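You operate a simulated robot arm through the tools that you are given. There is no shell and no other tool.

You run a simulated robot arm. Do the job below in one go: nothing can be reset, and whatever is moved stays where it is left.

TASK
Wind the red spool half full and release the wire.
Fine: the spool on the winder's peg; guide down, dark toggle on the spool, lower half only; then push the release lever down; leave the other spools.

Only the result counts: the job must be done as asked and must still hold three seconds after the hand-in. Knocking over, shifting, dropping, spilling or breaking anything else fails it.

THE ROBOT
A 6-joint arm with a two-finger parallel gripper, fixed in place. Base frame: the origin is on the floor under the middle of its stand, x ahead of it, y to its left, z up. Lengths are in m, angles in rad, forces in N, time in s.
With the tool pointing down near the work surface it reaches from about 0.2 to 0.62 m from the base axis. Its first joint turns from -2.007 to 2.007 rad. Payload 3.43 kg.
Tool frame: the origin (TCP) lies between the finger pads and is the grasp point; the fingertips stand 0.034 m ahead of it; z points along the fingers, y is the line along which they close. Largest opening 0.128 m; finger width 0.024, thickness 0.012; the body of the gripper, 0.048 by 0.13 m, starts 0.096 m behind the TCP.
Orientation is that of the tool frame in the base frame, as a unit quaternion [w, x, y, z]. With the fingers straight down and closing along the base's y, the tool's x points along the base's -x, its y along +y and its z along -z.

THE INTERFACE
- The arm moves only by the tool move_arm. Its argument "commands" is a list of rows, each a list of 7 numbers: the shift along the tool's x, y, z in m, then the turn, a rotation vector about the tool's x, y, z in rad, then the finger opening in m, from 0 to 0.128. In form: [[dx, dy, dz, rx, ry, rz, gripper], ...]. A call has 1 to 20 rows; each row is the pose to reach, as a shift and turn from the pose commanded when the call began, along the tool's axes at that moment. Rows are played at 5 a second. More than 0.05 m and 0.15 rad between two rows, or a gripper value outside its range, and nothing of the call is played. A pose out of reach is approached as far as the arm can. The call stops where the force on the tool passes 40 N (or 10 N more than at its start, if that is more) or the arm is blocked; 0.2 s more then pass. The fingers move at their own pace (about 0.153 m/s each) and stop on an object; they squeeze with about 28 N. The grip force told is the motor's: it shows also when the fingers shut on nothing. Time passes only in rows, and 0.2 s behind the last, so rows that repeat a pose let the fingers close. It gives the time, the measured TCP pose, the force on the tool (base axes), the opening and the grip force at its end, in the units of the frame above (readings bear some noise), with the torque about the TCP (base axes, N m) and any sound that the robot's microphone picked up.
- Cameras (640 x 400 px; columns grow to the right, rows downward): "scene" is fixed at [0.0483, 0.5154, 1.5933]; the picture's right is [-0.44, -0.90, 0.00], its down [-0.72, 0.35, -0.60] and it looks along [0.54, -0.26, -0.80] (base axes); focal length 315 px, centre (320, 200). "wrist" rides on the gripper at [0.076, -0.011, -0.16] in the tool frame; the picture's right is [0.15, 0.99, 0.00], its down [-0.88, 0.13, -0.46] and it looks along [-0.45, 0.07, 0.89] (tool axes); focal length 234 px, centre (320, 200). There is no depth. A picture from a camera that has moved, and an enlarged one, comes with that camera's place and axes in the base frame and with its lens. The place of the scene camera against the robot may be out by one fixed shift of up to 0.018 m in any direction.
- get_image(camera): a new picture of that camera. It takes no simulated time.
- slide_trunk(by): slides the trunk up (or, below 0, down) by that many m; the arm rides with it, the base frame stays. It gives what a move gives, with no picture.
- zoom(camera, box): a new picture of the part [left, top, right, bottom] of that camera's present view, enlarged. It takes no simulated time.
- job_done(): hands the job in; it is judged then, once.

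Nothing tells you positions but the pictures and the camera data. Unless the task says otherwise, let go and move clear before handing in.

The tools are called after "Request:" as name(argument=value, ...) on one line, values as JSON. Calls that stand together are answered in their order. move_arm: Moves the arm, as the interface text tells. Its arguments: {"type":"object","properties":{"commands":{"type":"array"}},"required":["commands"]} The other tools are called the same way: slide_trunk (by) moves the trunk up or down; get_image (camera) takes a picture; zoom (camera, box) takes an enlarged picture of a part of a camera's view; job_done () hands the job in.

At the start:

```text
time: 0.0
position: [0.3646, 0.1599, 1.2029]
ee_rot: [0.0, 0.0, 1.0, -0.001]
force: [0.9, -0.2, 0.2]
ft_torque: [0.01, -0.02, 0.02]
finger_gap: 0.128
gripper_force: 0.0
trunk travel left (down, up): [-0.925, 0.065]
```

scene: 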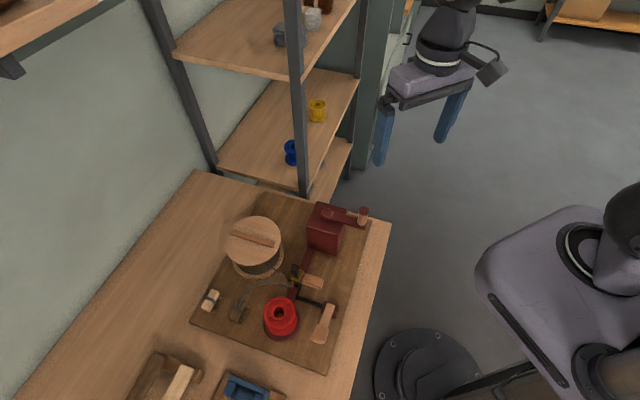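
wrist: 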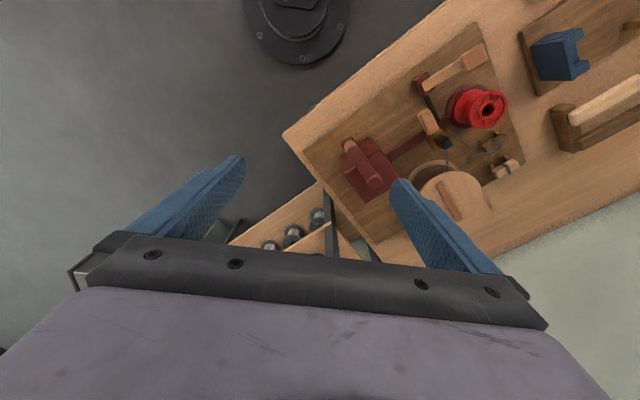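

I see a work table with a winder board: a red spool, a drum of wire, a dark red winder with a crank, some levers and small parts; blue and yellow spools sit on a shelf. I will take enlarged pictures first to understand the mechanism.

Request:
zoom(camera="scene", box=[180, 180, 400, 380])

Request:
zoom(camera="scene", box=[200, 260, 360, 360])

Request:
zoom(camera="wrist", box=[320, 20, 540, 220])

Request:
zoom(camera="scene", box=[260, 190, 380, 290])

```text
2.00 times, centred on (290, 280) of scene
camera zoom: at [0.0483, 0.5154, 1.5933], right [-0.44, -0.9, 0.0], down [-0.72, 0.35, -0.6], along [0.54, -0.26, -0.8], focal length 630 px, centre (380, 40)
```

zoom: 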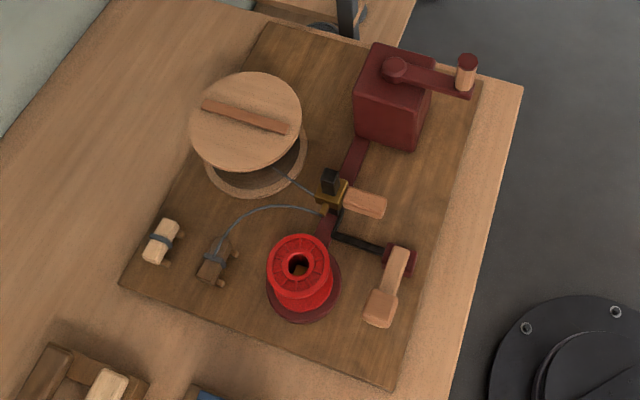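

```text
4.00 times, centred on (280, 310) of scene
camera zoom: at [0.0483, 0.5154, 1.5933], right [-0.44, -0.9, 0.0], down [-0.72, 0.35, -0.6], along [0.54, -0.26, -0.8], focal length 1259 px, centre (480, -240)
```

zoom: 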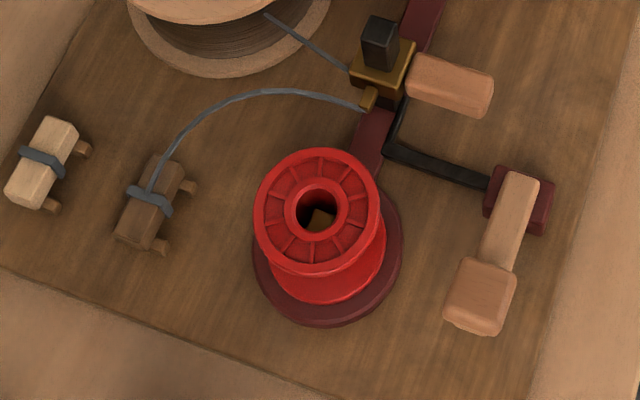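

```text
2.00 times, centred on (430, 120) of wrist
camera zoom: at [0.2886, 0.1492, 1.3631], right [-0.15, 0.99, 0.0], down [0.88, 0.13, 0.46], along [0.45, 0.07, -0.89], focal length 468 px, centre (100, 360)
```

zoom: 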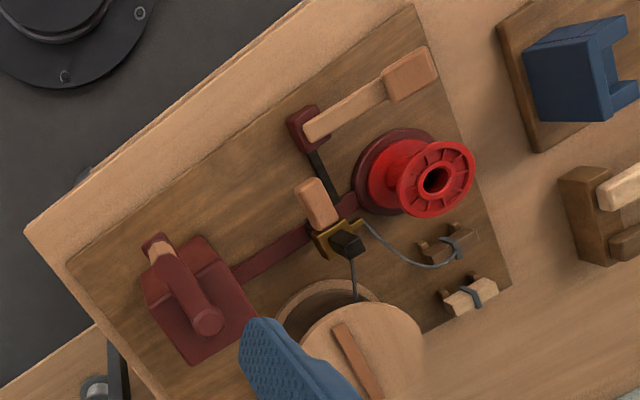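

```text
4.00 times, centred on (320, 240) of scene
camera zoom: at [0.0483, 0.5154, 1.5933], right [-0.44, -0.9, 0.0], down [-0.72, 0.35, -0.6], along [0.54, -0.26, -0.8], focal length 1259 px, centre (320, 40)
```

zoom: 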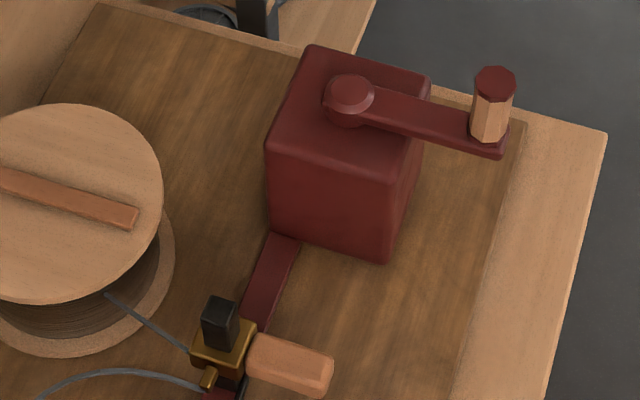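

The winder board lies to my front left with the red spool near (0.29, 0.50, 0.81). I will bring the wrist camera above it for closer pictures before touching anything.

Request:
move_arm(commands=[[0, 0.04, 0, 0, 0, 0, 0.128], [0, 0.08, 0, 0, 0, 0, 0.128], [0, 0.12, 0, 0, 0, 0, 0.128], [0, 0.16, 0, 0, 0, 0, 0.128], [0, 0.2, 0, 0, 0, 0, 0.128], [0, 0.24, 0, 0, 0, 0, 0.128]])

```text
time: 1.4
position: [0.3644, 0.4023, 1.2026]
ee_rot: [-0.001, 0.0, 1.0, 0.0]
force: [-0.1, 0.2, 0.3]
ft_torque: [-0.03, 0.0, -0.01]
finger_gap: 0.128
gripper_force: 0.0
trunk travel left (down, up): [-0.925, 0.065]
```

The arm moved freely. I will take a picture from here of the spool, guide and toggles.

Request:
get_image(camera="wrist")

Request:
get_image(camera="scene")

```text
taken
camera wrist: at [0.2884, 0.3923, 1.3621], right [-0.15, 0.99, 0.0], down [0.88, 0.13, 0.46], along [0.45, 0.07, -0.89], focal length 234 px, centre (320, 200)
```

wrist: 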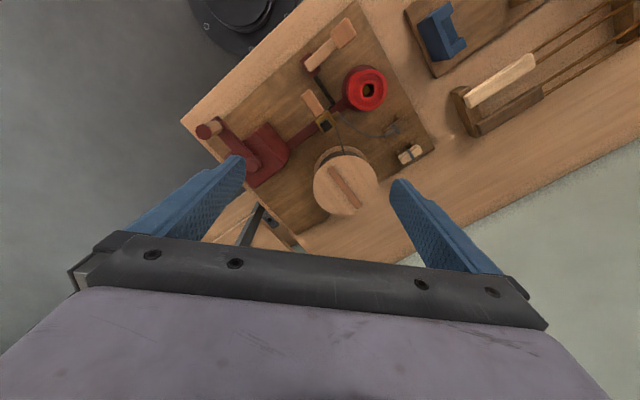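

```text
taken
```

scene: 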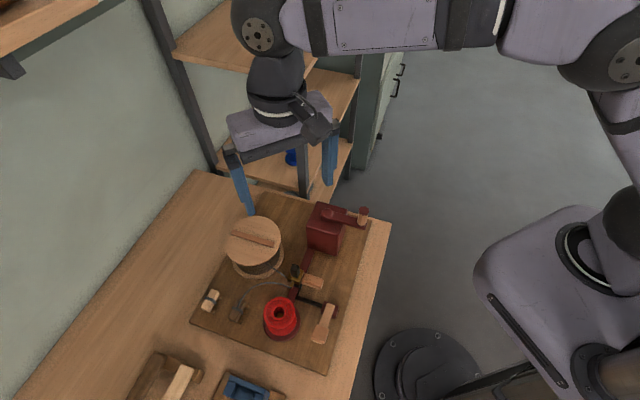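

The area under the gripper is clear by a good margin. I lower the trunk 0.17 m for a closer look.

Request:
slide_trunk(by=-0.17)

Request:
zoom(camera="wrist", box=[240, 0, 480, 180])

Request:
zoom(camera="wrist", box=[280, 40, 440, 160])

Request:
get_image(camera="wrist")

```text
time: 3.3
position: [0.365, 0.4004, 1.0332]
ee_rot: [-0.001, 0.0, 1.0, 0.0]
force: [0.6, -0.5, -0.2]
ft_torque: [-0.02, -0.03, -0.01]
finger_gap: 0.1279
gripper_force: 0.1
trunk travel left (down, up): [-0.755, 0.235]
```

```text
2.22 times, centred on (360, 90) of wrist
camera zoom: at [0.2883, 0.3901, 1.1928], right [-0.15, 0.99, 0.0], down [0.88, 0.13, 0.46], along [0.45, 0.07, -0.89], focal length 520 px, centre (231, 444)
```

zoom: 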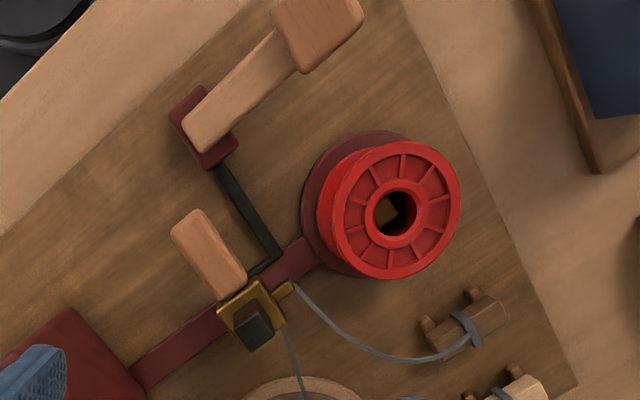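

```text
3.33 times, centred on (360, 100) of wrist
camera zoom: at [0.2883, 0.3901, 1.1928], right [-0.15, 0.99, 0.0], down [0.88, 0.13, 0.46], along [0.45, 0.07, -0.89], focal length 781 px, centre (187, 533)
```

zoom: 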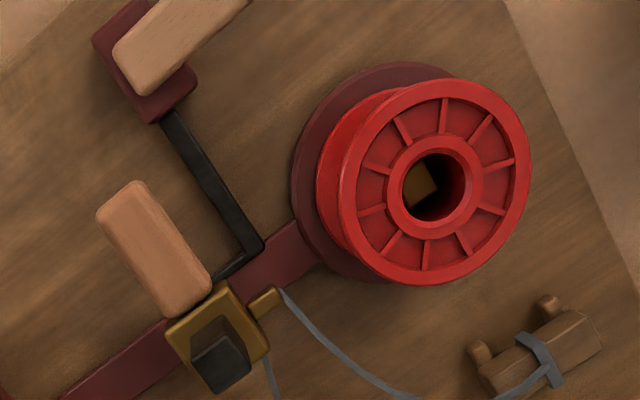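

```text
taken
camera wrist: at [0.2883, 0.3901, 1.1928], right [-0.15, 0.99, 0.0], down [0.88, 0.13, 0.46], along [0.45, 0.07, -0.89], focal length 234 px, centre (320, 200)
```

wrist: 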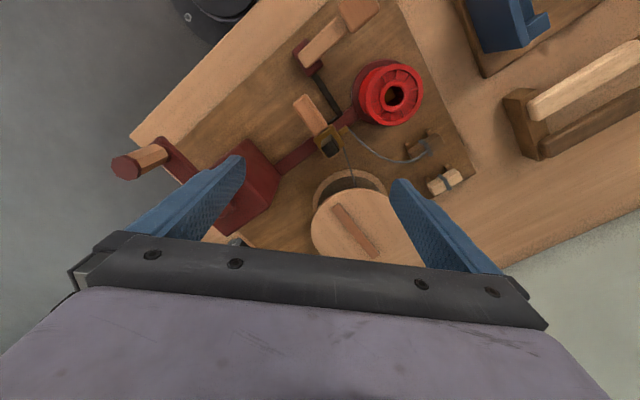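

The red spool already sits over the dark-red disc with something square in its hole; a brass guide with a wooden handle stands beside it, and the wire runs through it to the dark toggle. I want side views, so I will back off and turn the wrist toward the board.

Request:
move_arm(commands=[[0.02, -0.017, 0, 0, 0, -0.13, 0.128], [0.04, -0.034, 0, 0, 0, -0.26, 0.128], [0.06, -0.05, 0, 0, 0, -0.39, 0.128], [0.08, -0.067, 0, 0, 0, -0.52, 0.128], [0.1, -0.084, 0, 0, 0, -0.65, 0.128], [0.115, -0.1, 0, 0, 0, -0.78, 0.128]])

Request:
move_arm(commands=[[0, 0, 0, 0, -0.12, 0, 0.128], [0, 0, 0, 0, -0.24, 0, 0.128], [0, 0, 0, 0, -0.36, 0, 0.128], [0, 0, 0, 0, -0.48, 0, 0.128], [0, 0, 0, 0, -0.6, 0, 0.128]])

Request:
get_image(camera="wrist")

Request:
get_image(camera="scene")

```text
time: 4.7
position: [0.2506, 0.3002, 1.0323]
ee_rot: [0.0, -0.381, 0.925, -0.001]
force: [0.3, -0.2, 0.1]
ft_torque: [0.0, -0.03, -0.02]
finger_gap: 0.1278
gripper_force: 0.1
trunk travel left (down, up): [-0.755, 0.235]
```

```text
time: 5.9
position: [0.251, 0.3009, 1.0325]
ee_rot: [0.274, -0.363, 0.883, 0.114]
force: [0.1, 0.8, 0.2]
ft_torque: [0.01, 0.01, 0.0]
finger_gap: 0.1281
gripper_force: 0.1
trunk travel left (down, up): [-0.755, 0.235]
```

```text
taken
camera wrist: at [0.1489, 0.1856, 1.1219], right [-0.78, 0.62, -0.08], down [0.24, 0.42, 0.87], along [0.57, 0.66, -0.48], focal length 234 px, centre (320, 200)
```

wrist: 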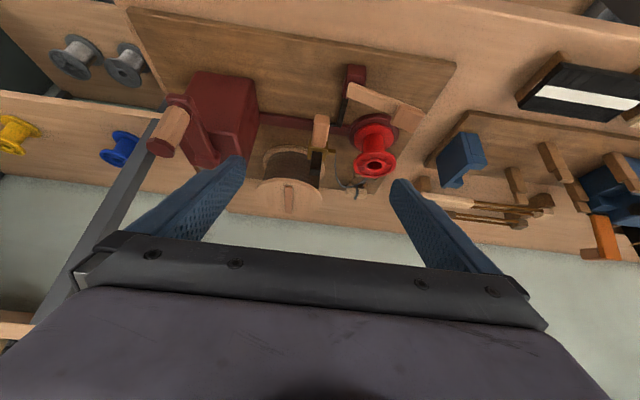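

```text
taken
```

scene: 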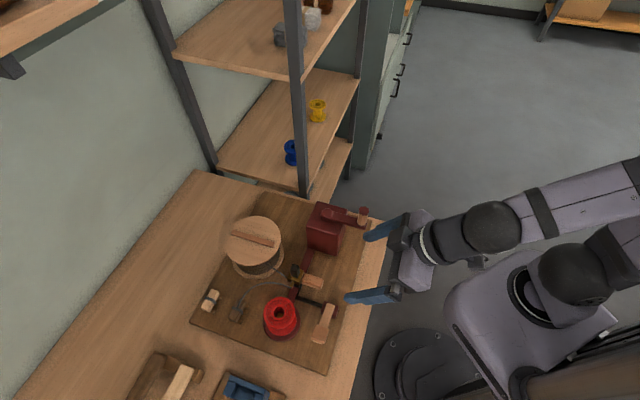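

This gives a low, upside-down side view of the board. I enlarge it.

Request:
zoom(camera="wrist", box=[290, 50, 450, 210])

Request:
zoom(camera="wrist", box=[300, 100, 420, 210])

Request:
zoom(camera="wrist", box=[130, 50, 330, 220])

```text
2.50 times, centred on (370, 130) of wrist
camera zoom: at [0.1489, 0.1856, 1.1219], right [-0.78, 0.62, -0.08], down [0.24, 0.42, 0.87], along [0.57, 0.66, -0.48], focal length 585 px, centre (195, 375)
```

zoom: 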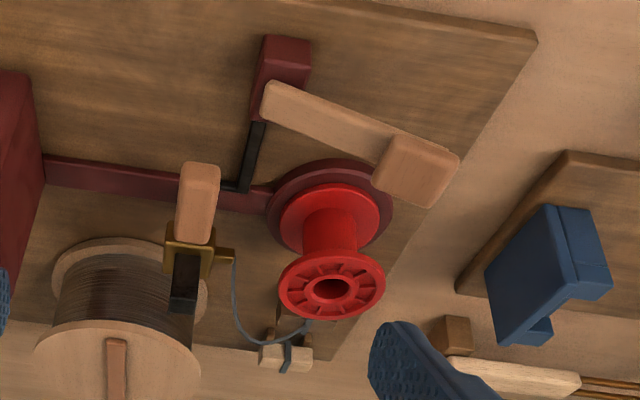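

```text
3.64 times, centred on (360, 155) of wrist
camera zoom: at [0.1489, 0.1856, 1.1219], right [-0.78, 0.62, -0.08], down [0.24, 0.42, 0.87], along [0.57, 0.66, -0.48], focal length 852 px, centre (174, 364)
```

zoom: 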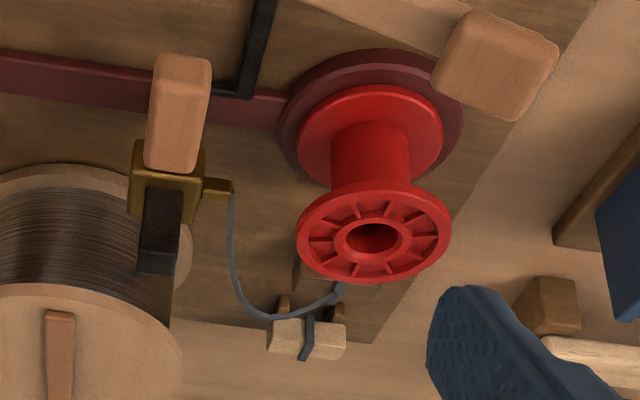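

```text
2.35 times, centred on (230, 135) of wrist
camera zoom: at [0.1489, 0.1856, 1.1219], right [-0.78, 0.62, -0.08], down [0.24, 0.42, 0.87], along [0.57, 0.66, -0.48], focal length 551 px, centre (532, 353)
```

zoom: 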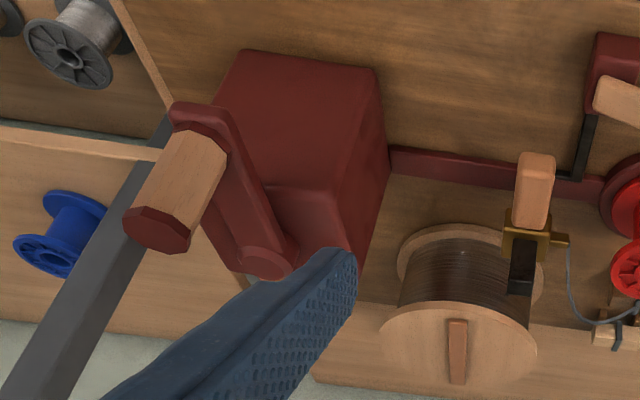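

The guide is a brass collar on a dark post with a wooden handle, the toggles lie behind the spool near (0.36, 0.585). I move in for a close view of the toggles and the spool.

Request:
move_arm(commands=[[-0.0235, 0.0176, 0.0222, 0, 0.05, 0, 0.128], [-0.047, 0.0352, 0.0443, 0, 0.1, 0, 0.128], [-0.0706, 0.0528, 0.0665, 0, 0.15, 0, 0.128], [-0.0942, 0.0705, 0.0887, 0, 0.2, 0, 0.128], [-0.1177, 0.088, 0.1108, 0, 0.25, 0, 0.128], [-0.1413, 0.1057, 0.133, 0, 0.3, 0, 0.128]])

Request:
move_arm(commands=[[0, 0, 0, -0.0355, 0, -0.1147, 0.128], [0, 0, 0, -0.0709, 0, -0.2293, 0.128]])

Request:
get_image(camera="wrist")

Request:
get_image(camera="scene")

```text
time: 7.3
position: [0.3108, 0.5118, 0.9999]
ee_rot: [0.137, -0.376, 0.915, 0.055]
force: [0.1, 0.3, 0.2]
ft_torque: [-0.01, 0.02, -0.03]
finger_gap: 0.1281
gripper_force: 0.0
trunk travel left (down, up): [-0.755, 0.235]
```

```text
time: 7.9
position: [0.3118, 0.5102, 1.0014]
ee_rot: [0.13, -0.484, 0.862, 0.073]
force: [-0.1, -0.2, 0.4]
ft_torque: [0.05, 0.01, -0.02]
finger_gap: 0.128
gripper_force: 0.0
trunk travel left (down, up): [-0.755, 0.235]
```

```text
taken
camera wrist: at [0.2587, 0.4034, 1.1324], right [-0.92, 0.4, -0.04], down [0.26, 0.67, 0.7], along [0.31, 0.63, -0.72], focal length 234 px, centre (320, 200)
```

wrist: 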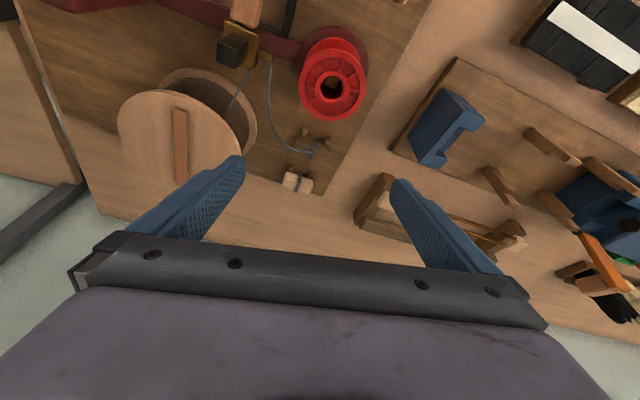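

```text
taken
```

scene: 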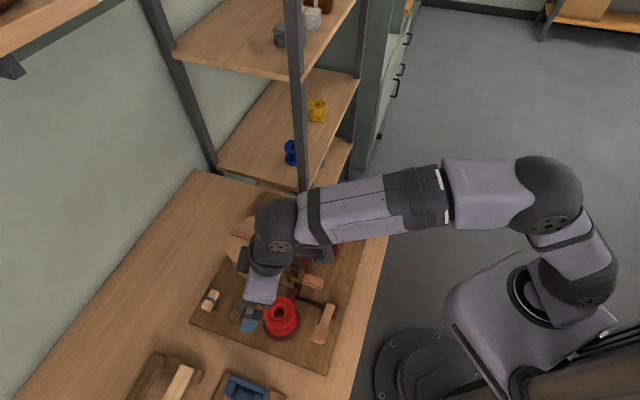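

Request:
zoom(camera="wrist", box=[255, 110, 345, 200])

Request:
zoom(camera="wrist", box=[280, 20, 390, 130])

Request:
zoom(camera="wrist", box=[200, 0, 320, 100])

```text
4.44 times, centred on (300, 155) of wrist
camera zoom: at [0.2587, 0.4034, 1.1324], right [-0.92, 0.4, -0.04], down [0.26, 0.67, 0.7], along [0.31, 0.63, -0.72], focal length 1041 px, centre (409, 400)
```

zoom: 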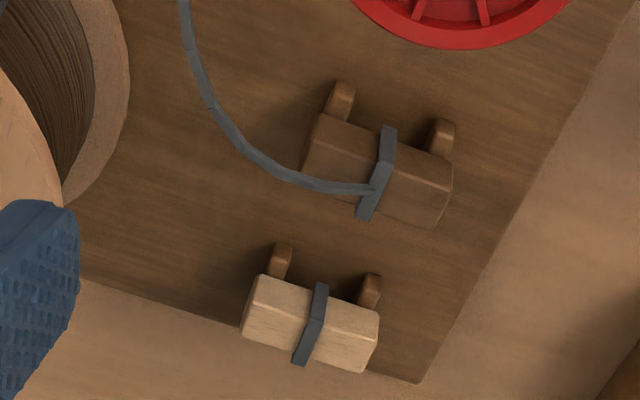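

```text
3.64 times, centred on (335, 75) of wrist
camera zoom: at [0.2587, 0.4034, 1.1324], right [-0.92, 0.4, -0.04], down [0.26, 0.67, 0.7], along [0.31, 0.63, -0.72], focal length 852 px, centre (266, 654)
```

zoom: 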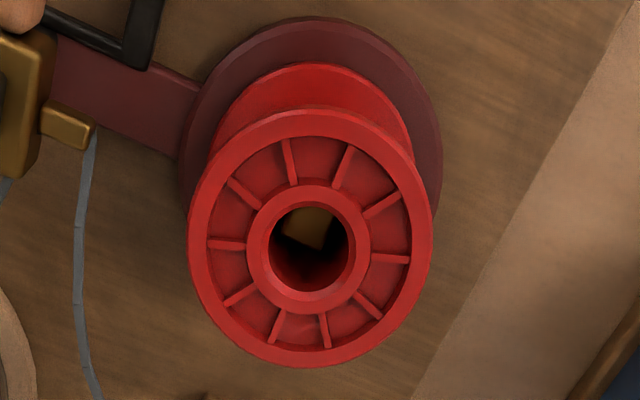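

```text
4.00 times, centred on (260, 50) of wrist
camera zoom: at [0.2587, 0.4034, 1.1324], right [-0.92, 0.4, -0.04], down [0.26, 0.67, 0.7], along [0.31, 0.63, -0.72], focal length 937 px, centre (560, 800)
```

zoom: 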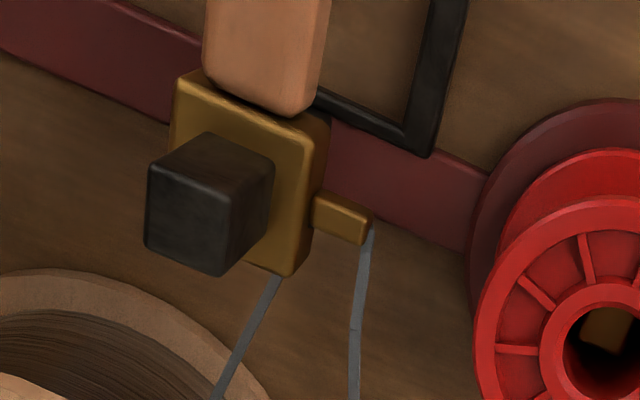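

Request:
zoom(camera="wrist", box=[310, 65, 360, 110])

Request:
zoom(camera="wrist", box=[290, 120, 330, 165])

Request:
zoom(camera="scene", box=[255, 285, 315, 345])

Request:
zoom(camera="wrist", box=[380, 60, 640, 320])

```text
8.89 times, centred on (335, 88) of wrist
camera zoom: at [0.2587, 0.4034, 1.1324], right [-0.92, 0.4, -0.04], down [0.26, 0.67, 0.7], along [0.31, 0.63, -0.72], focal length 2082 px, centre (187, 1200)
```

zoom: 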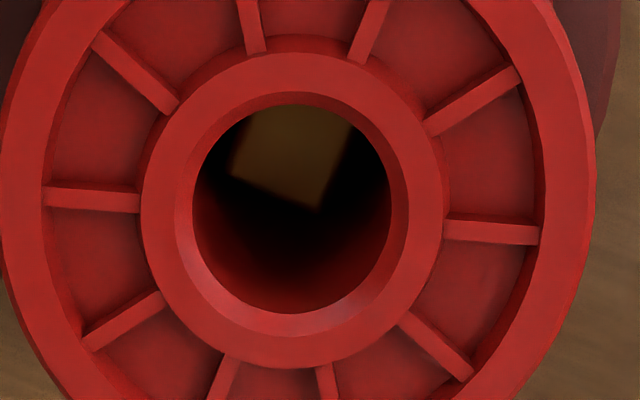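

```text
8.89 times, centred on (310, 142) of wrist
camera zoom: at [0.2587, 0.4034, 1.1324], right [-0.92, 0.4, -0.04], down [0.26, 0.67, 0.7], along [0.31, 0.63, -0.72], focal length 2082 px, centre (409, 711)
```

zoom: 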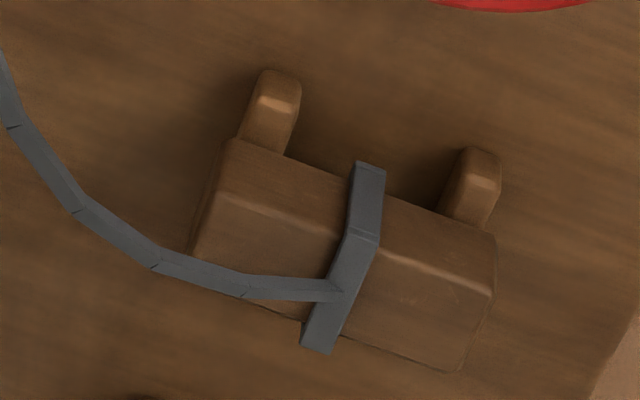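

```text
6.67 times, centred on (285, 315) of scene
camera zoom: at [0.0483, 0.5154, 1.5933], right [-0.44, -0.9, 0.0], down [-0.72, 0.35, -0.6], along [0.54, -0.26, -0.8], focal length 2098 px, centre (553, -567)
```

zoom: 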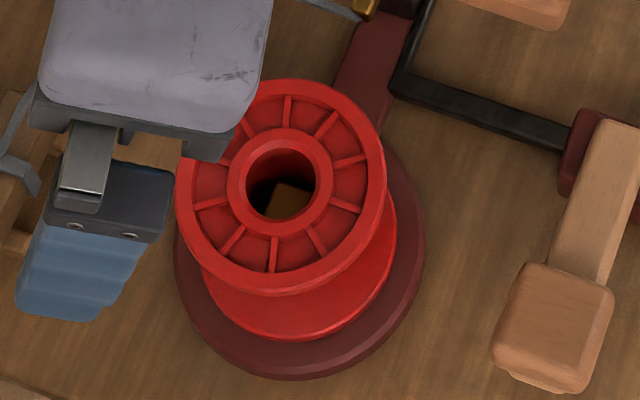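

```text
1.54 times, centred on (510, 190) of wrist
camera zoom: at [0.2587, 0.4034, 1.1324], right [-0.92, 0.4, -0.04], down [0.26, 0.67, 0.7], along [0.31, 0.63, -0.72], focal length 360 px, centre (28, 215)
```

zoom: 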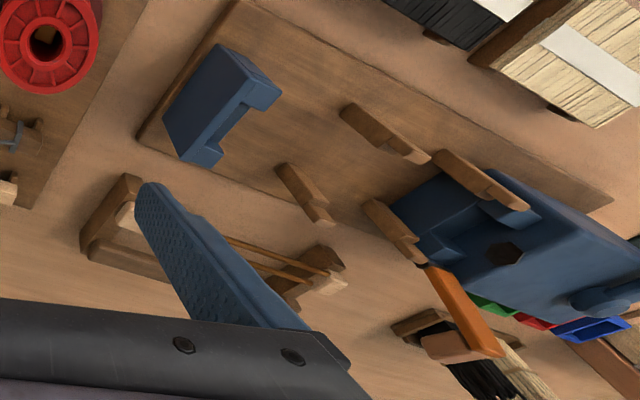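

The dark toggle is the one tied to the wire; both toggles rest against small wooden stops, and a square peg sits inside the spool's hole. The guide collar (about z 0.857) is up on its post at about (0.363, 0.415), with its handle pointing toward me, so I first go above the handle with closed fingers to push it down.

Request:
move_arm(commands=[[0, 0, 0, 0, 0.15, 0, 0.128], [0, 0, 0, 0, 0.3, 0, 0.1]])

Request:
move_arm(commands=[[0.0232, -0.021, 0, 0, 0, 0.06, 0.06], [0.0464, -0.042, 0, 0, 0, 0.12, 0.02], [0.0696, -0.063, 0, 0, 0, 0.18, 0.0], [0.0928, -0.0839, 0, 0, 0, 0.24, 0.0], [0.0928, -0.0839, 0.03, 0, 0, 0.24, 0.0], [0.0928, -0.0839, 0.06, 0, 0, 0.24, 0.0]])

Request:
get_image(camera="wrist")

Request:
zoom(camera="scene", box=[200, 200, 380, 360])

```text
time: 8.5
position: [0.3122, 0.5111, 1.0008]
ee_rot: [-0.002, -0.489, 0.872, -0.002]
force: [-0.2, -0.4, 0.2]
ft_torque: [0.02, -0.01, -0.02]
finger_gap: 0.0999
gripper_force: 0.1
trunk travel left (down, up): [-0.755, 0.235]
```

```text
time: 9.9
position: [0.3352, 0.386, 0.9403]
ee_rot: [0.0, -0.381, 0.925, 0.001]
force: [0.5, 0.8, 0.6]
ft_torque: [0.04, -0.02, -0.01]
finger_gap: 0.0
gripper_force: 27.8
trunk travel left (down, up): [-0.755, 0.235]
```

```text
taken
camera wrist: at [0.289, 0.3258, 1.1002], right [-0.8, 0.6, 0.0], down [0.53, 0.71, 0.46], along [0.27, 0.36, -0.89], focal length 234 px, centre (320, 200)
```

wrist: 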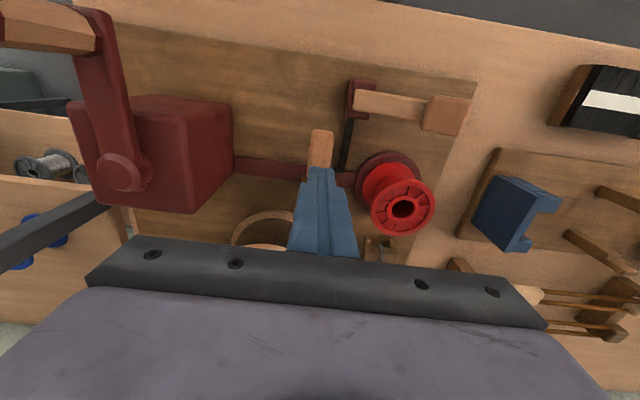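

```text
2.50 times, centred on (290, 280) of scene
camera zoom: at [0.0483, 0.5154, 1.5933], right [-0.44, -0.9, 0.0], down [-0.72, 0.35, -0.6], along [0.54, -0.26, -0.8], focal length 787 px, centre (395, 0)
```

zoom: 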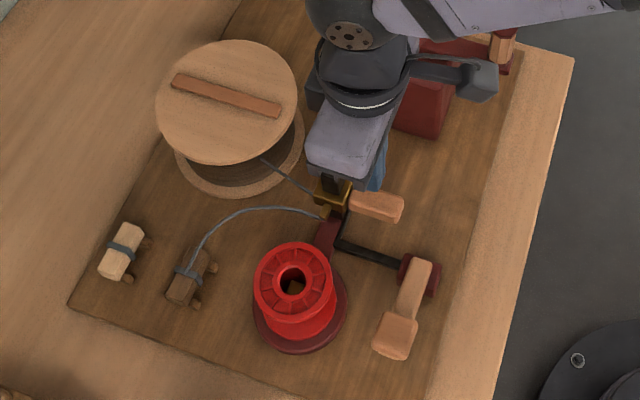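

Request:
zoom(camera="wrist", box=[250, 90, 410, 250])

Request:
zoom(camera="scene", box=[270, 235, 330, 295])

```text
2.50 times, centred on (330, 170) of wrist
camera zoom: at [0.289, 0.3258, 1.1002], right [-0.8, 0.6, 0.0], down [0.53, 0.71, 0.46], along [0.27, 0.36, -0.89], focal length 585 px, centre (295, 275)
```

zoom: 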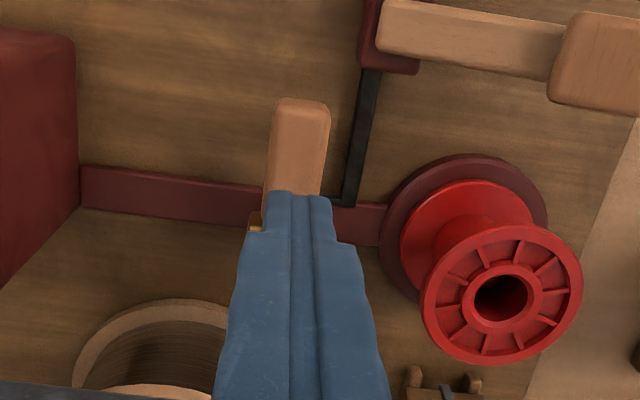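

```text
6.67 times, centred on (300, 265) of scene
camera zoom: at [0.0483, 0.5154, 1.5933], right [-0.44, -0.9, 0.0], down [-0.72, 0.35, -0.6], along [0.54, -0.26, -0.8], focal length 2098 px, centre (453, -233)
```

zoom: 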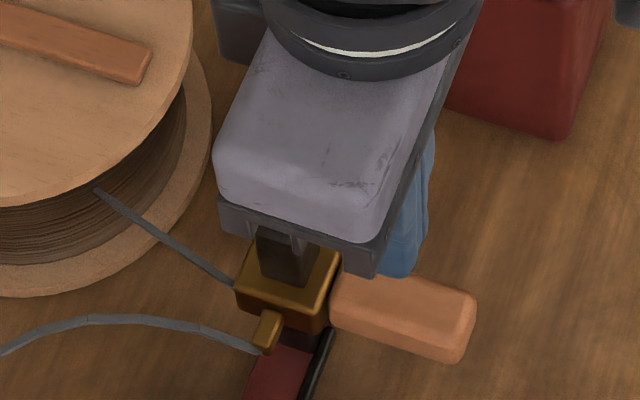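

The closed fingertips are aligned over the handle but a bit near the collar. I shift 12 mm toward me and go down slowly, watching the force.

Request:
move_arm(commands=[[0.012, 0, 0, 0, 0, 0, 0], [0.012, 0, 0.015, 0, 0, 0, 0], [0.012, 0, 0.025, 0, 0, 0, 0], [0.012, 0, 0.033, 0, 0, 0, 0], [0.012, 0, 0.04, 0, 0, 0, 0], [0.012, 0, 0.046, 0, 0, 0, 0], [0.012, 0, 0.052, 0, 0, 0, 0]])

Request:
zoom(camera="scene", box=[260, 240, 340, 320])

Request:
zoom(camera="wrist", box=[250, 90, 410, 250])

```text
time: 11.5
position: [0.3268, 0.3788, 0.8897]
ee_rot: [-0.001, -0.38, 0.925, 0.0]
force: [-0.5, -0.9, -0.7]
ft_torque: [-0.01, 0.0, 0.03]
finger_gap: 0.0
gripper_force: 28.1
trunk travel left (down, up): [-0.755, 0.235]
```

```text
5.00 times, centred on (300, 280) of scene
camera zoom: at [0.0483, 0.5154, 1.5933], right [-0.44, -0.9, 0.0], down [-0.72, 0.35, -0.6], along [0.54, -0.26, -0.8], focal length 1574 px, centre (420, -200)
```

zoom: 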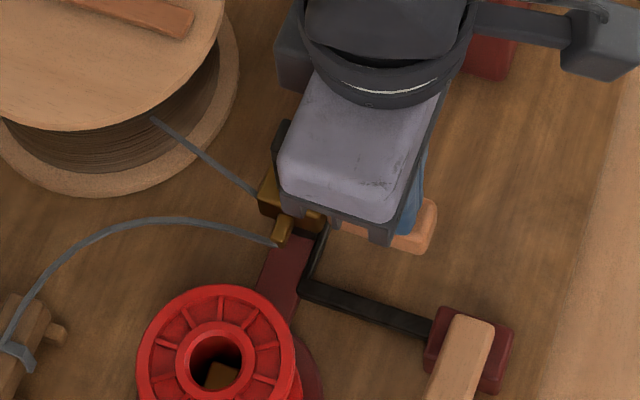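

```text
2.50 times, centred on (330, 170) of wrist
camera zoom: at [0.2803, 0.3188, 1.0505], right [-0.8, 0.6, 0.0], down [0.53, 0.71, 0.46], along [0.27, 0.36, -0.89], focal length 585 px, centre (295, 275)
```

zoom: 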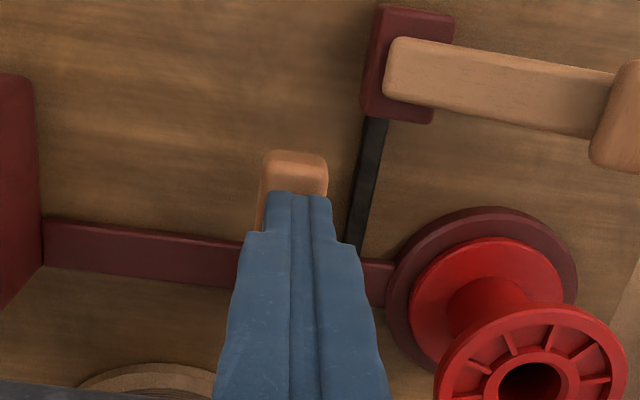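

Request:
move_arm(commands=[[0, 0, 0.006, 0, 0, 0, 0], [0, 0, 0.012, 0, 0, 0, 0], [0, 0, 0.018, 0, 0, 0, 0]])

Request:
zoom(camera="scene", box=[260, 240, 340, 320])

Request:
zoom(camera="wrist", box=[250, 90, 410, 250])

```text
time: 12.3
position: [0.3246, 0.3778, 0.8725]
ee_rot: [0.0, -0.38, 0.925, 0.0]
force: [0.3, -0.4, 0.2]
ft_torque: [0.04, 0.03, 0.01]
finger_gap: 0.0
gripper_force: 28.2
trunk travel left (down, up): [-0.755, 0.235]
```

```text
5.00 times, centred on (300, 280) of scene
camera zoom: at [0.0483, 0.5154, 1.5933], right [-0.44, -0.9, 0.0], down [-0.72, 0.35, -0.6], along [0.54, -0.26, -0.8], focal length 1574 px, centre (420, -200)
```

zoom: 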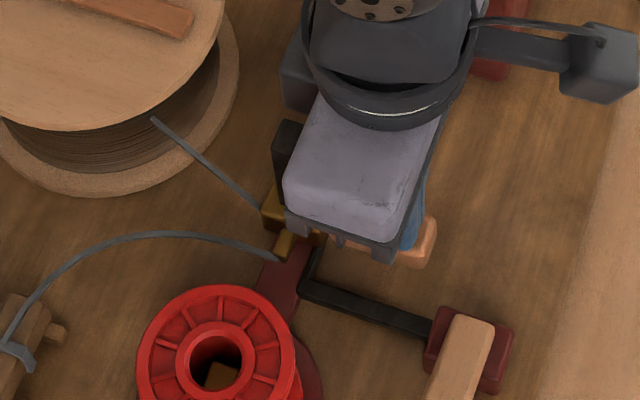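

```text
2.50 times, centred on (330, 170) of wrist
camera zoom: at [0.2795, 0.3182, 1.032], right [-0.8, 0.6, 0.0], down [0.53, 0.71, 0.46], along [0.27, 0.36, -0.89], focal length 585 px, centre (295, 275)
```

zoom: 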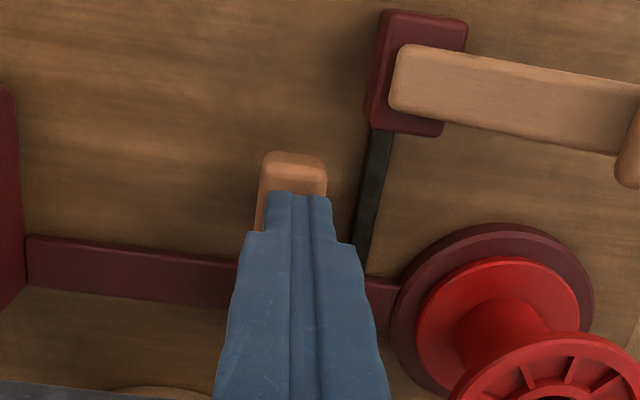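

The guide is now moving down with the fingers, almost without resistance. I keep pushing until it meets its lower stop.

Request:
move_arm(commands=[[0, 0, 0.005, 0, 0, 0, 0], [0, 0, 0.01, 0, 0, 0, 0], [0, 0, 0.015, 0, 0, 0, 0], [0, 0, 0.02, 0, 0, 0, 0]])

Request:
zoom(camera="scene", box=[260, 240, 340, 320])

Request:
zoom(camera="wrist", box=[250, 90, 410, 250])

```text
time: 13.0
position: [0.3256, 0.379, 0.8709]
ee_rot: [0.005, -0.38, 0.925, 0.002]
force: [-5.9, -8.7, 23.7]
ft_torque: [-0.57, 0.42, -0.02]
finger_gap: 0.0002
gripper_force: 28.4
trunk travel left (down, up): [-0.755, 0.235]
stopped in row 3: the force on the tool passed its limit at 45 N (the readings are from after the stop); the commanded pose is now the measured one
```

```text
5.00 times, centred on (300, 280) of scene
camera zoom: at [0.0483, 0.5154, 1.5933], right [-0.44, -0.9, 0.0], down [-0.72, 0.35, -0.6], along [0.54, -0.26, -0.8], focal length 1574 px, centre (420, -200)
```

zoom: 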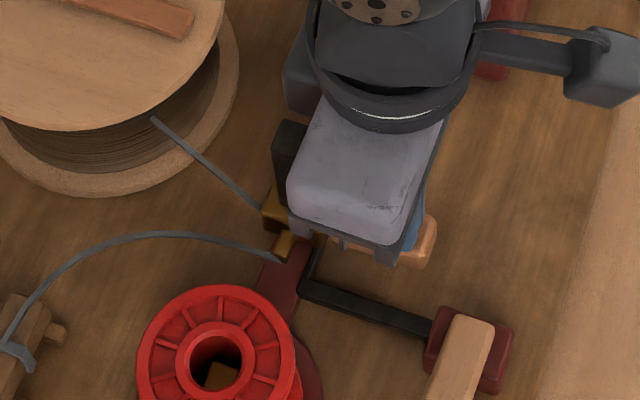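

```text
2.50 times, centred on (330, 170) of wrist
camera zoom: at [0.2785, 0.317, 1.0296], right [-0.8, 0.6, 0.0], down [0.53, 0.71, 0.46], along [0.28, 0.37, -0.89], focal length 585 px, centre (295, 275)
```

zoom: 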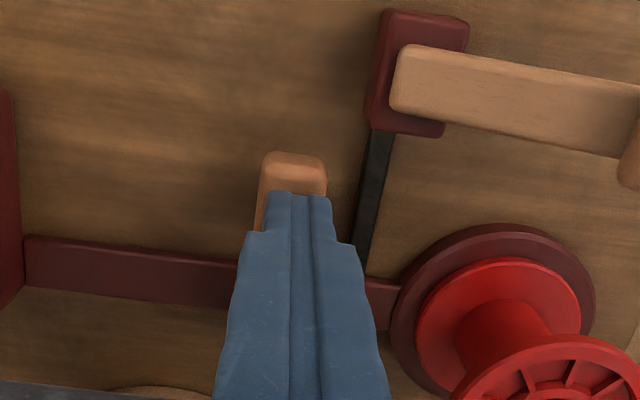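

The guide met a firm stop with its handle top at about z 0.836. I lift clear and check that it stays down.

Request:
move_arm(commands=[[0, 0, -0.02, 0, 0, 0, 0], [0, 0, -0.05, 0, 0, 0, 0], [0, 0, -0.09, 0, 0, 0, 0], [0.03, 0, -0.12, 0, 0, 0, 0.06], [0.06, 0, -0.14, 0, 0, 0, 0.128], [0.08, 0, -0.14, 0, 0, 0, 0.128]])

Request:
get_image(camera="wrist")

Request:
zoom(camera="scene", box=[260, 240, 340, 320])

```text
time: 14.4
position: [0.2708, 0.3208, 1.007]
ee_rot: [0.004, -0.381, 0.924, 0.002]
force: [0.1, -0.7, 0.5]
ft_torque: [0.02, 0.03, -0.02]
finger_gap: 0.1278
gripper_force: 0.0
trunk travel left (down, up): [-0.755, 0.235]
```

```text
taken
camera wrist: at [0.2226, 0.2603, 1.1675], right [-0.8, 0.6, 0.0], down [0.53, 0.71, 0.46], along [0.28, 0.37, -0.89], focal length 234 px, centre (320, 200)
```

wrist: 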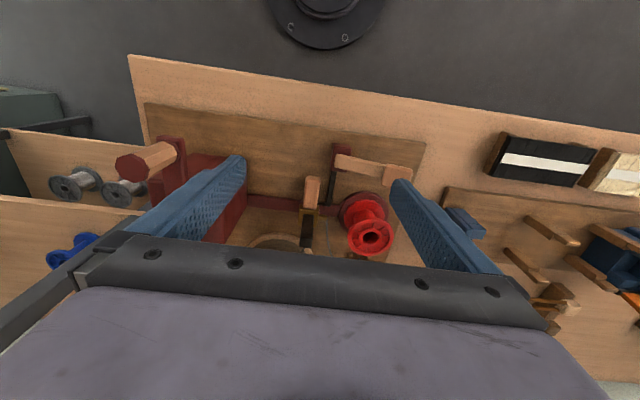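

```text
5.00 times, centred on (300, 280) of scene
camera zoom: at [0.0483, 0.5154, 1.5933], right [-0.44, -0.9, 0.0], down [-0.72, 0.35, -0.6], along [0.54, -0.26, -0.8], focal length 1574 px, centre (420, -200)
```

zoom: 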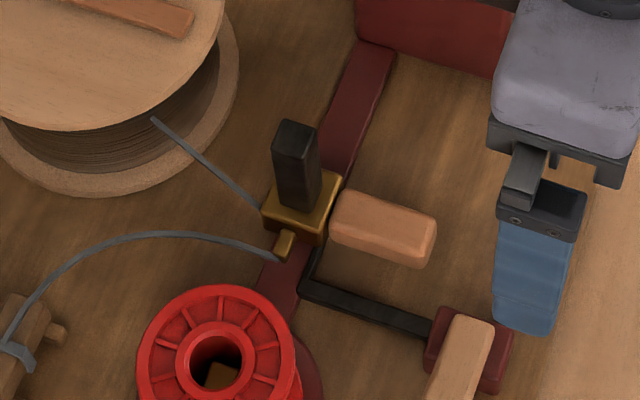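

Request:
zoom(camera="wrist", box=[260, 140, 420, 270])

Request:
zoom(camera="wrist", box=[110, 110, 260, 220])

```text
3.08 times, centred on (340, 205) of wrist
camera zoom: at [0.2226, 0.2603, 1.1675], right [-0.8, 0.6, 0.0], down [0.53, 0.71, 0.46], along [0.28, 0.37, -0.89], focal length 720 px, centre (258, 185)
```

zoom: 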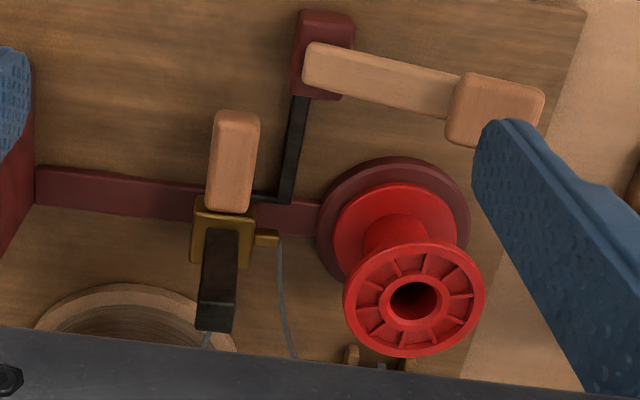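

```text
3.64 times, centred on (185, 165) of wrist
camera zoom: at [0.2226, 0.2603, 1.1675], right [-0.8, 0.6, 0.0], down [0.53, 0.71, 0.46], along [0.28, 0.37, -0.89], focal length 852 px, centre (811, 327)
```

zoom: 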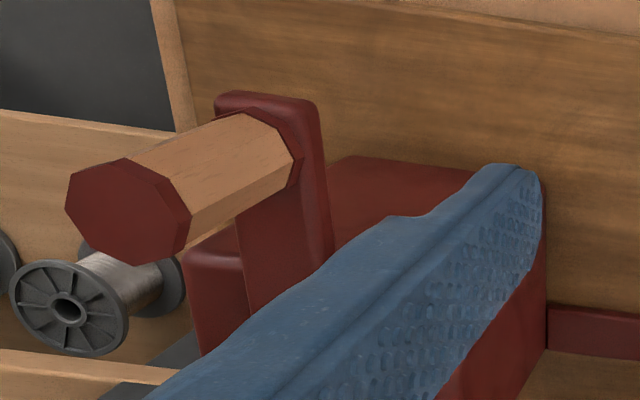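

The guide stays down at its lower stop. Next is the dark toggle at about (0.364, 0.583, 0.79), lying along the table's long direction; I test the reach with the tool leaned outward, high above it.

Request:
move_arm(commands=[[-0.03, 0.0152, 0, 0, -0.049, 0, 0.1], [-0.06, 0.0304, 0, 0, -0.098, 0, 0.1], [-0.09, 0.0456, 0, 0, -0.146, 0, 0.1], [-0.12, 0.0608, 0, 0, -0.195, 0, 0.1], [-0.15, 0.076, 0, 0, -0.244, 0, 0.1], [-0.18, 0.0912, 0, 0, -0.293, 0, 0.1], [-0.21, 0.1064, 0, 0, -0.342, 0, 0.1], [-0.238, 0.1216, 0, 0, -0.39, 0, 0.1]])

Request:
get_image(camera="wrist")

Request:
get_image(camera="scene")

```text
time: 16.2
position: [0.3525, 0.5794, 1.0079]
ee_rot: [0.183, -0.373, 0.906, 0.076]
force: [0.5, 0.1, 0.4]
ft_torque: [-0.01, -0.01, 0.01]
finger_gap: 0.0999
gripper_force: 0.0
trunk travel left (down, up): [-0.755, 0.235]
```

```text
taken
camera wrist: at [0.2669, 0.4791, 1.126], right [-0.79, 0.61, -0.06], down [0.36, 0.54, 0.76], along [0.49, 0.58, -0.65], focal length 234 px, centre (320, 200)
```

wrist: 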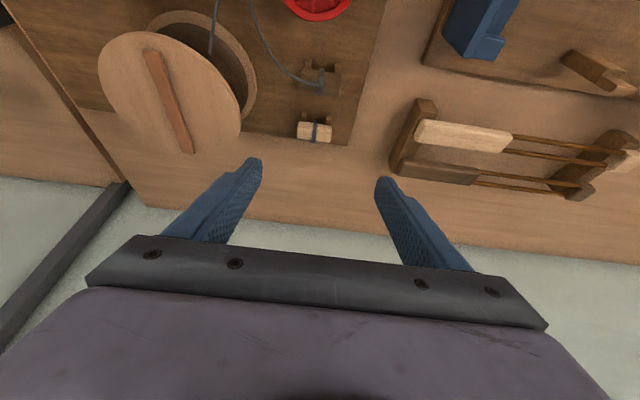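

```text
taken
```

scene: 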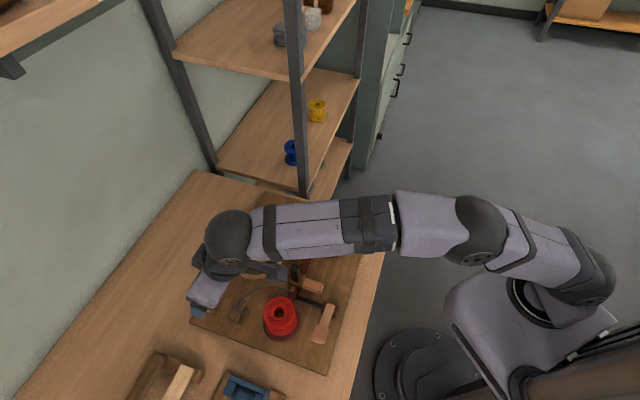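

Reach is fine at this distance. I enlarge the toggles from here to fix their place.

Request:
zoom(camera="wrist", box=[275, 50, 365, 160])

Request:
zoom(camera="wrist", box=[285, 50, 350, 100])

```text
3.64 times, centred on (320, 105) of wrist
camera zoom: at [0.2669, 0.4791, 1.126], right [-0.79, 0.61, -0.06], down [0.36, 0.54, 0.76], along [0.49, 0.58, -0.65], focal length 852 px, centre (320, 546)
```

zoom: 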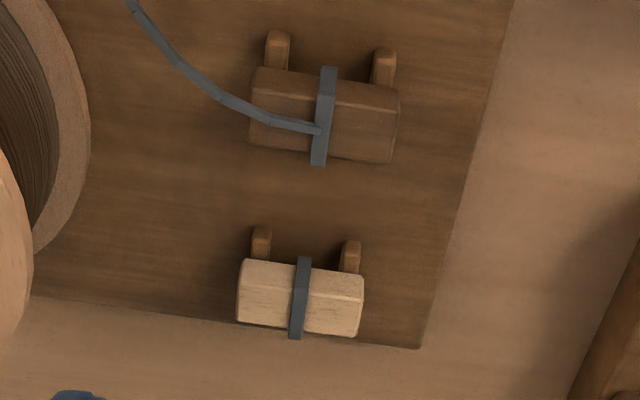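

```text
8.00 times, centred on (318, 75) of wrist
camera zoom: at [0.2669, 0.4791, 1.126], right [-0.79, 0.61, -0.06], down [0.36, 0.54, 0.76], along [0.49, 0.58, -0.65], focal length 1873 px, centre (340, 1200)
```

zoom: 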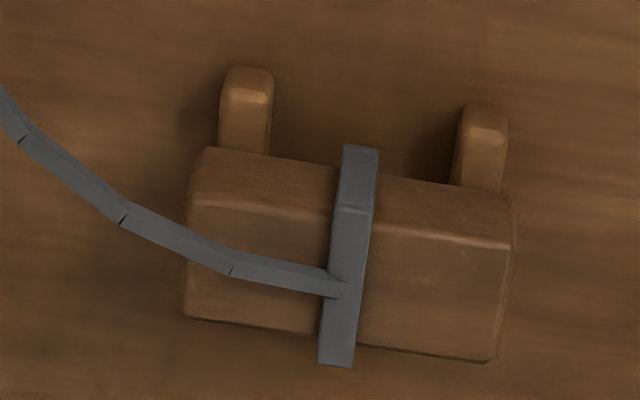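

The dark toggle lies on two small sleepers, centre about (0.364, 0.577), top z 0.813, 0.055 m long. I slide the trunk down to bring the leaned gripper just above it.

Request:
slide_trunk(by=-0.12)

Request:
get_image(camera="wrist")

Request:
get_image(camera="scene")

```text
time: 17.7
position: [0.3528, 0.5779, 0.8885]
ee_rot: [0.182, -0.373, 0.907, 0.076]
force: [0.3, 0.2, 0.6]
ft_torque: [0.02, -0.01, -0.01]
finger_gap: 0.0998
gripper_force: 0.2
trunk travel left (down, up): [-0.635, 0.355]
```

```text
taken
camera wrist: at [0.2664, 0.4782, 1.0067], right [-0.79, 0.61, -0.06], down [0.36, 0.54, 0.76], along [0.49, 0.58, -0.65], focal length 234 px, centre (320, 200)
```

wrist: 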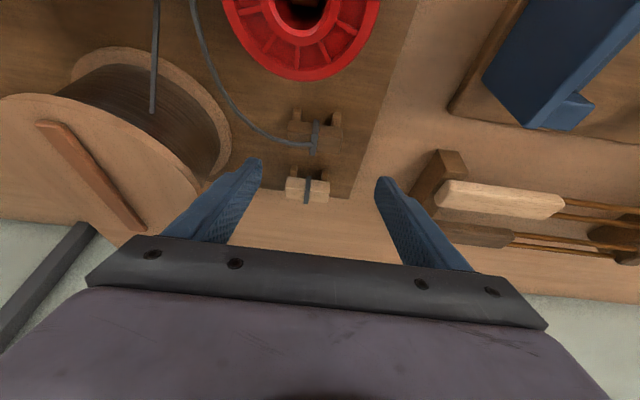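

```text
taken
```

scene: 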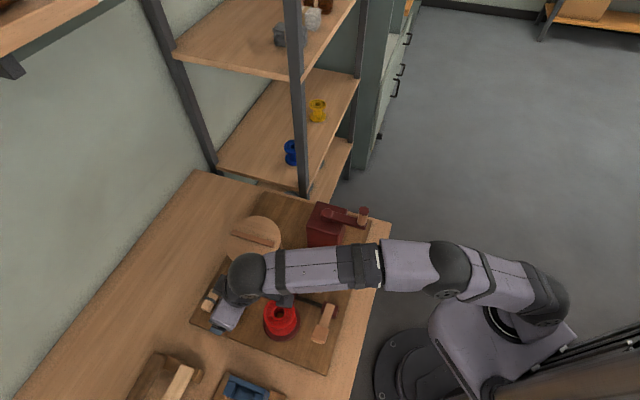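

Request:
zoom(camera="wrist", box=[230, 90, 410, 220])

Request:
zoom(camera="wrist", box=[275, 95, 355, 165])

Request:
zoom(camera="scene", box=[180, 250, 300, 350])

```text
3.08 times, centred on (320, 155) of wrist
camera zoom: at [0.2664, 0.4782, 1.0067], right [-0.79, 0.61, -0.06], down [0.36, 0.54, 0.76], along [0.49, 0.58, -0.65], focal length 720 px, centre (320, 338)
```

zoom: 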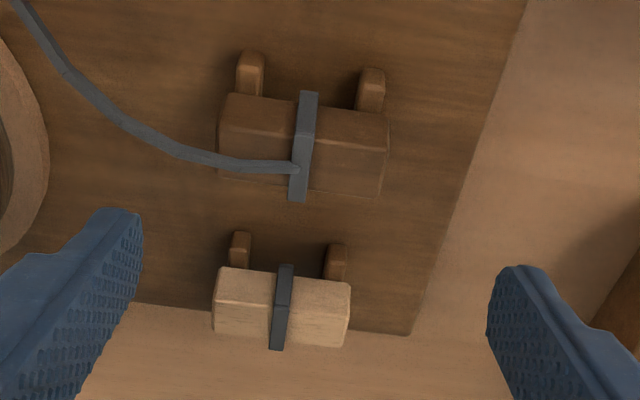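

```text
5.71 times, centred on (315, 130) of wrist
camera zoom: at [0.2664, 0.4782, 1.0067], right [-0.79, 0.61, -0.06], down [0.36, 0.54, 0.76], along [0.49, 0.58, -0.65], focal length 1338 px, centre (349, 600)
```

zoom: 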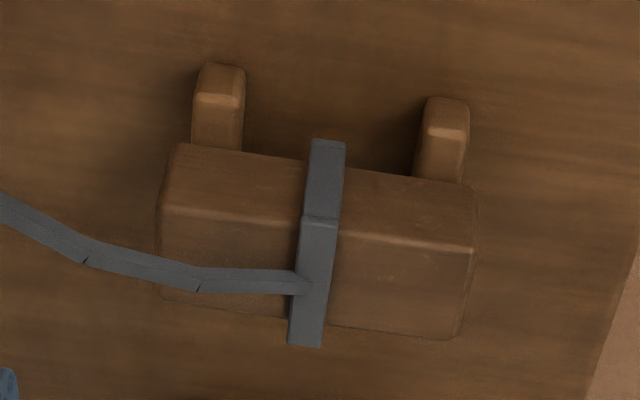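

```text
4.00 times, centred on (240, 300) of scene
camera zoom: at [0.0483, 0.5154, 1.5933], right [-0.44, -0.9, 0.0], down [-0.72, 0.35, -0.6], along [0.54, -0.26, -0.8], focal length 1259 px, centre (640, -200)
```

zoom: 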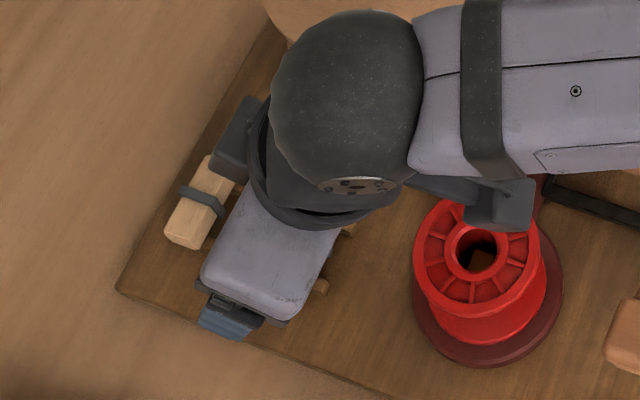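

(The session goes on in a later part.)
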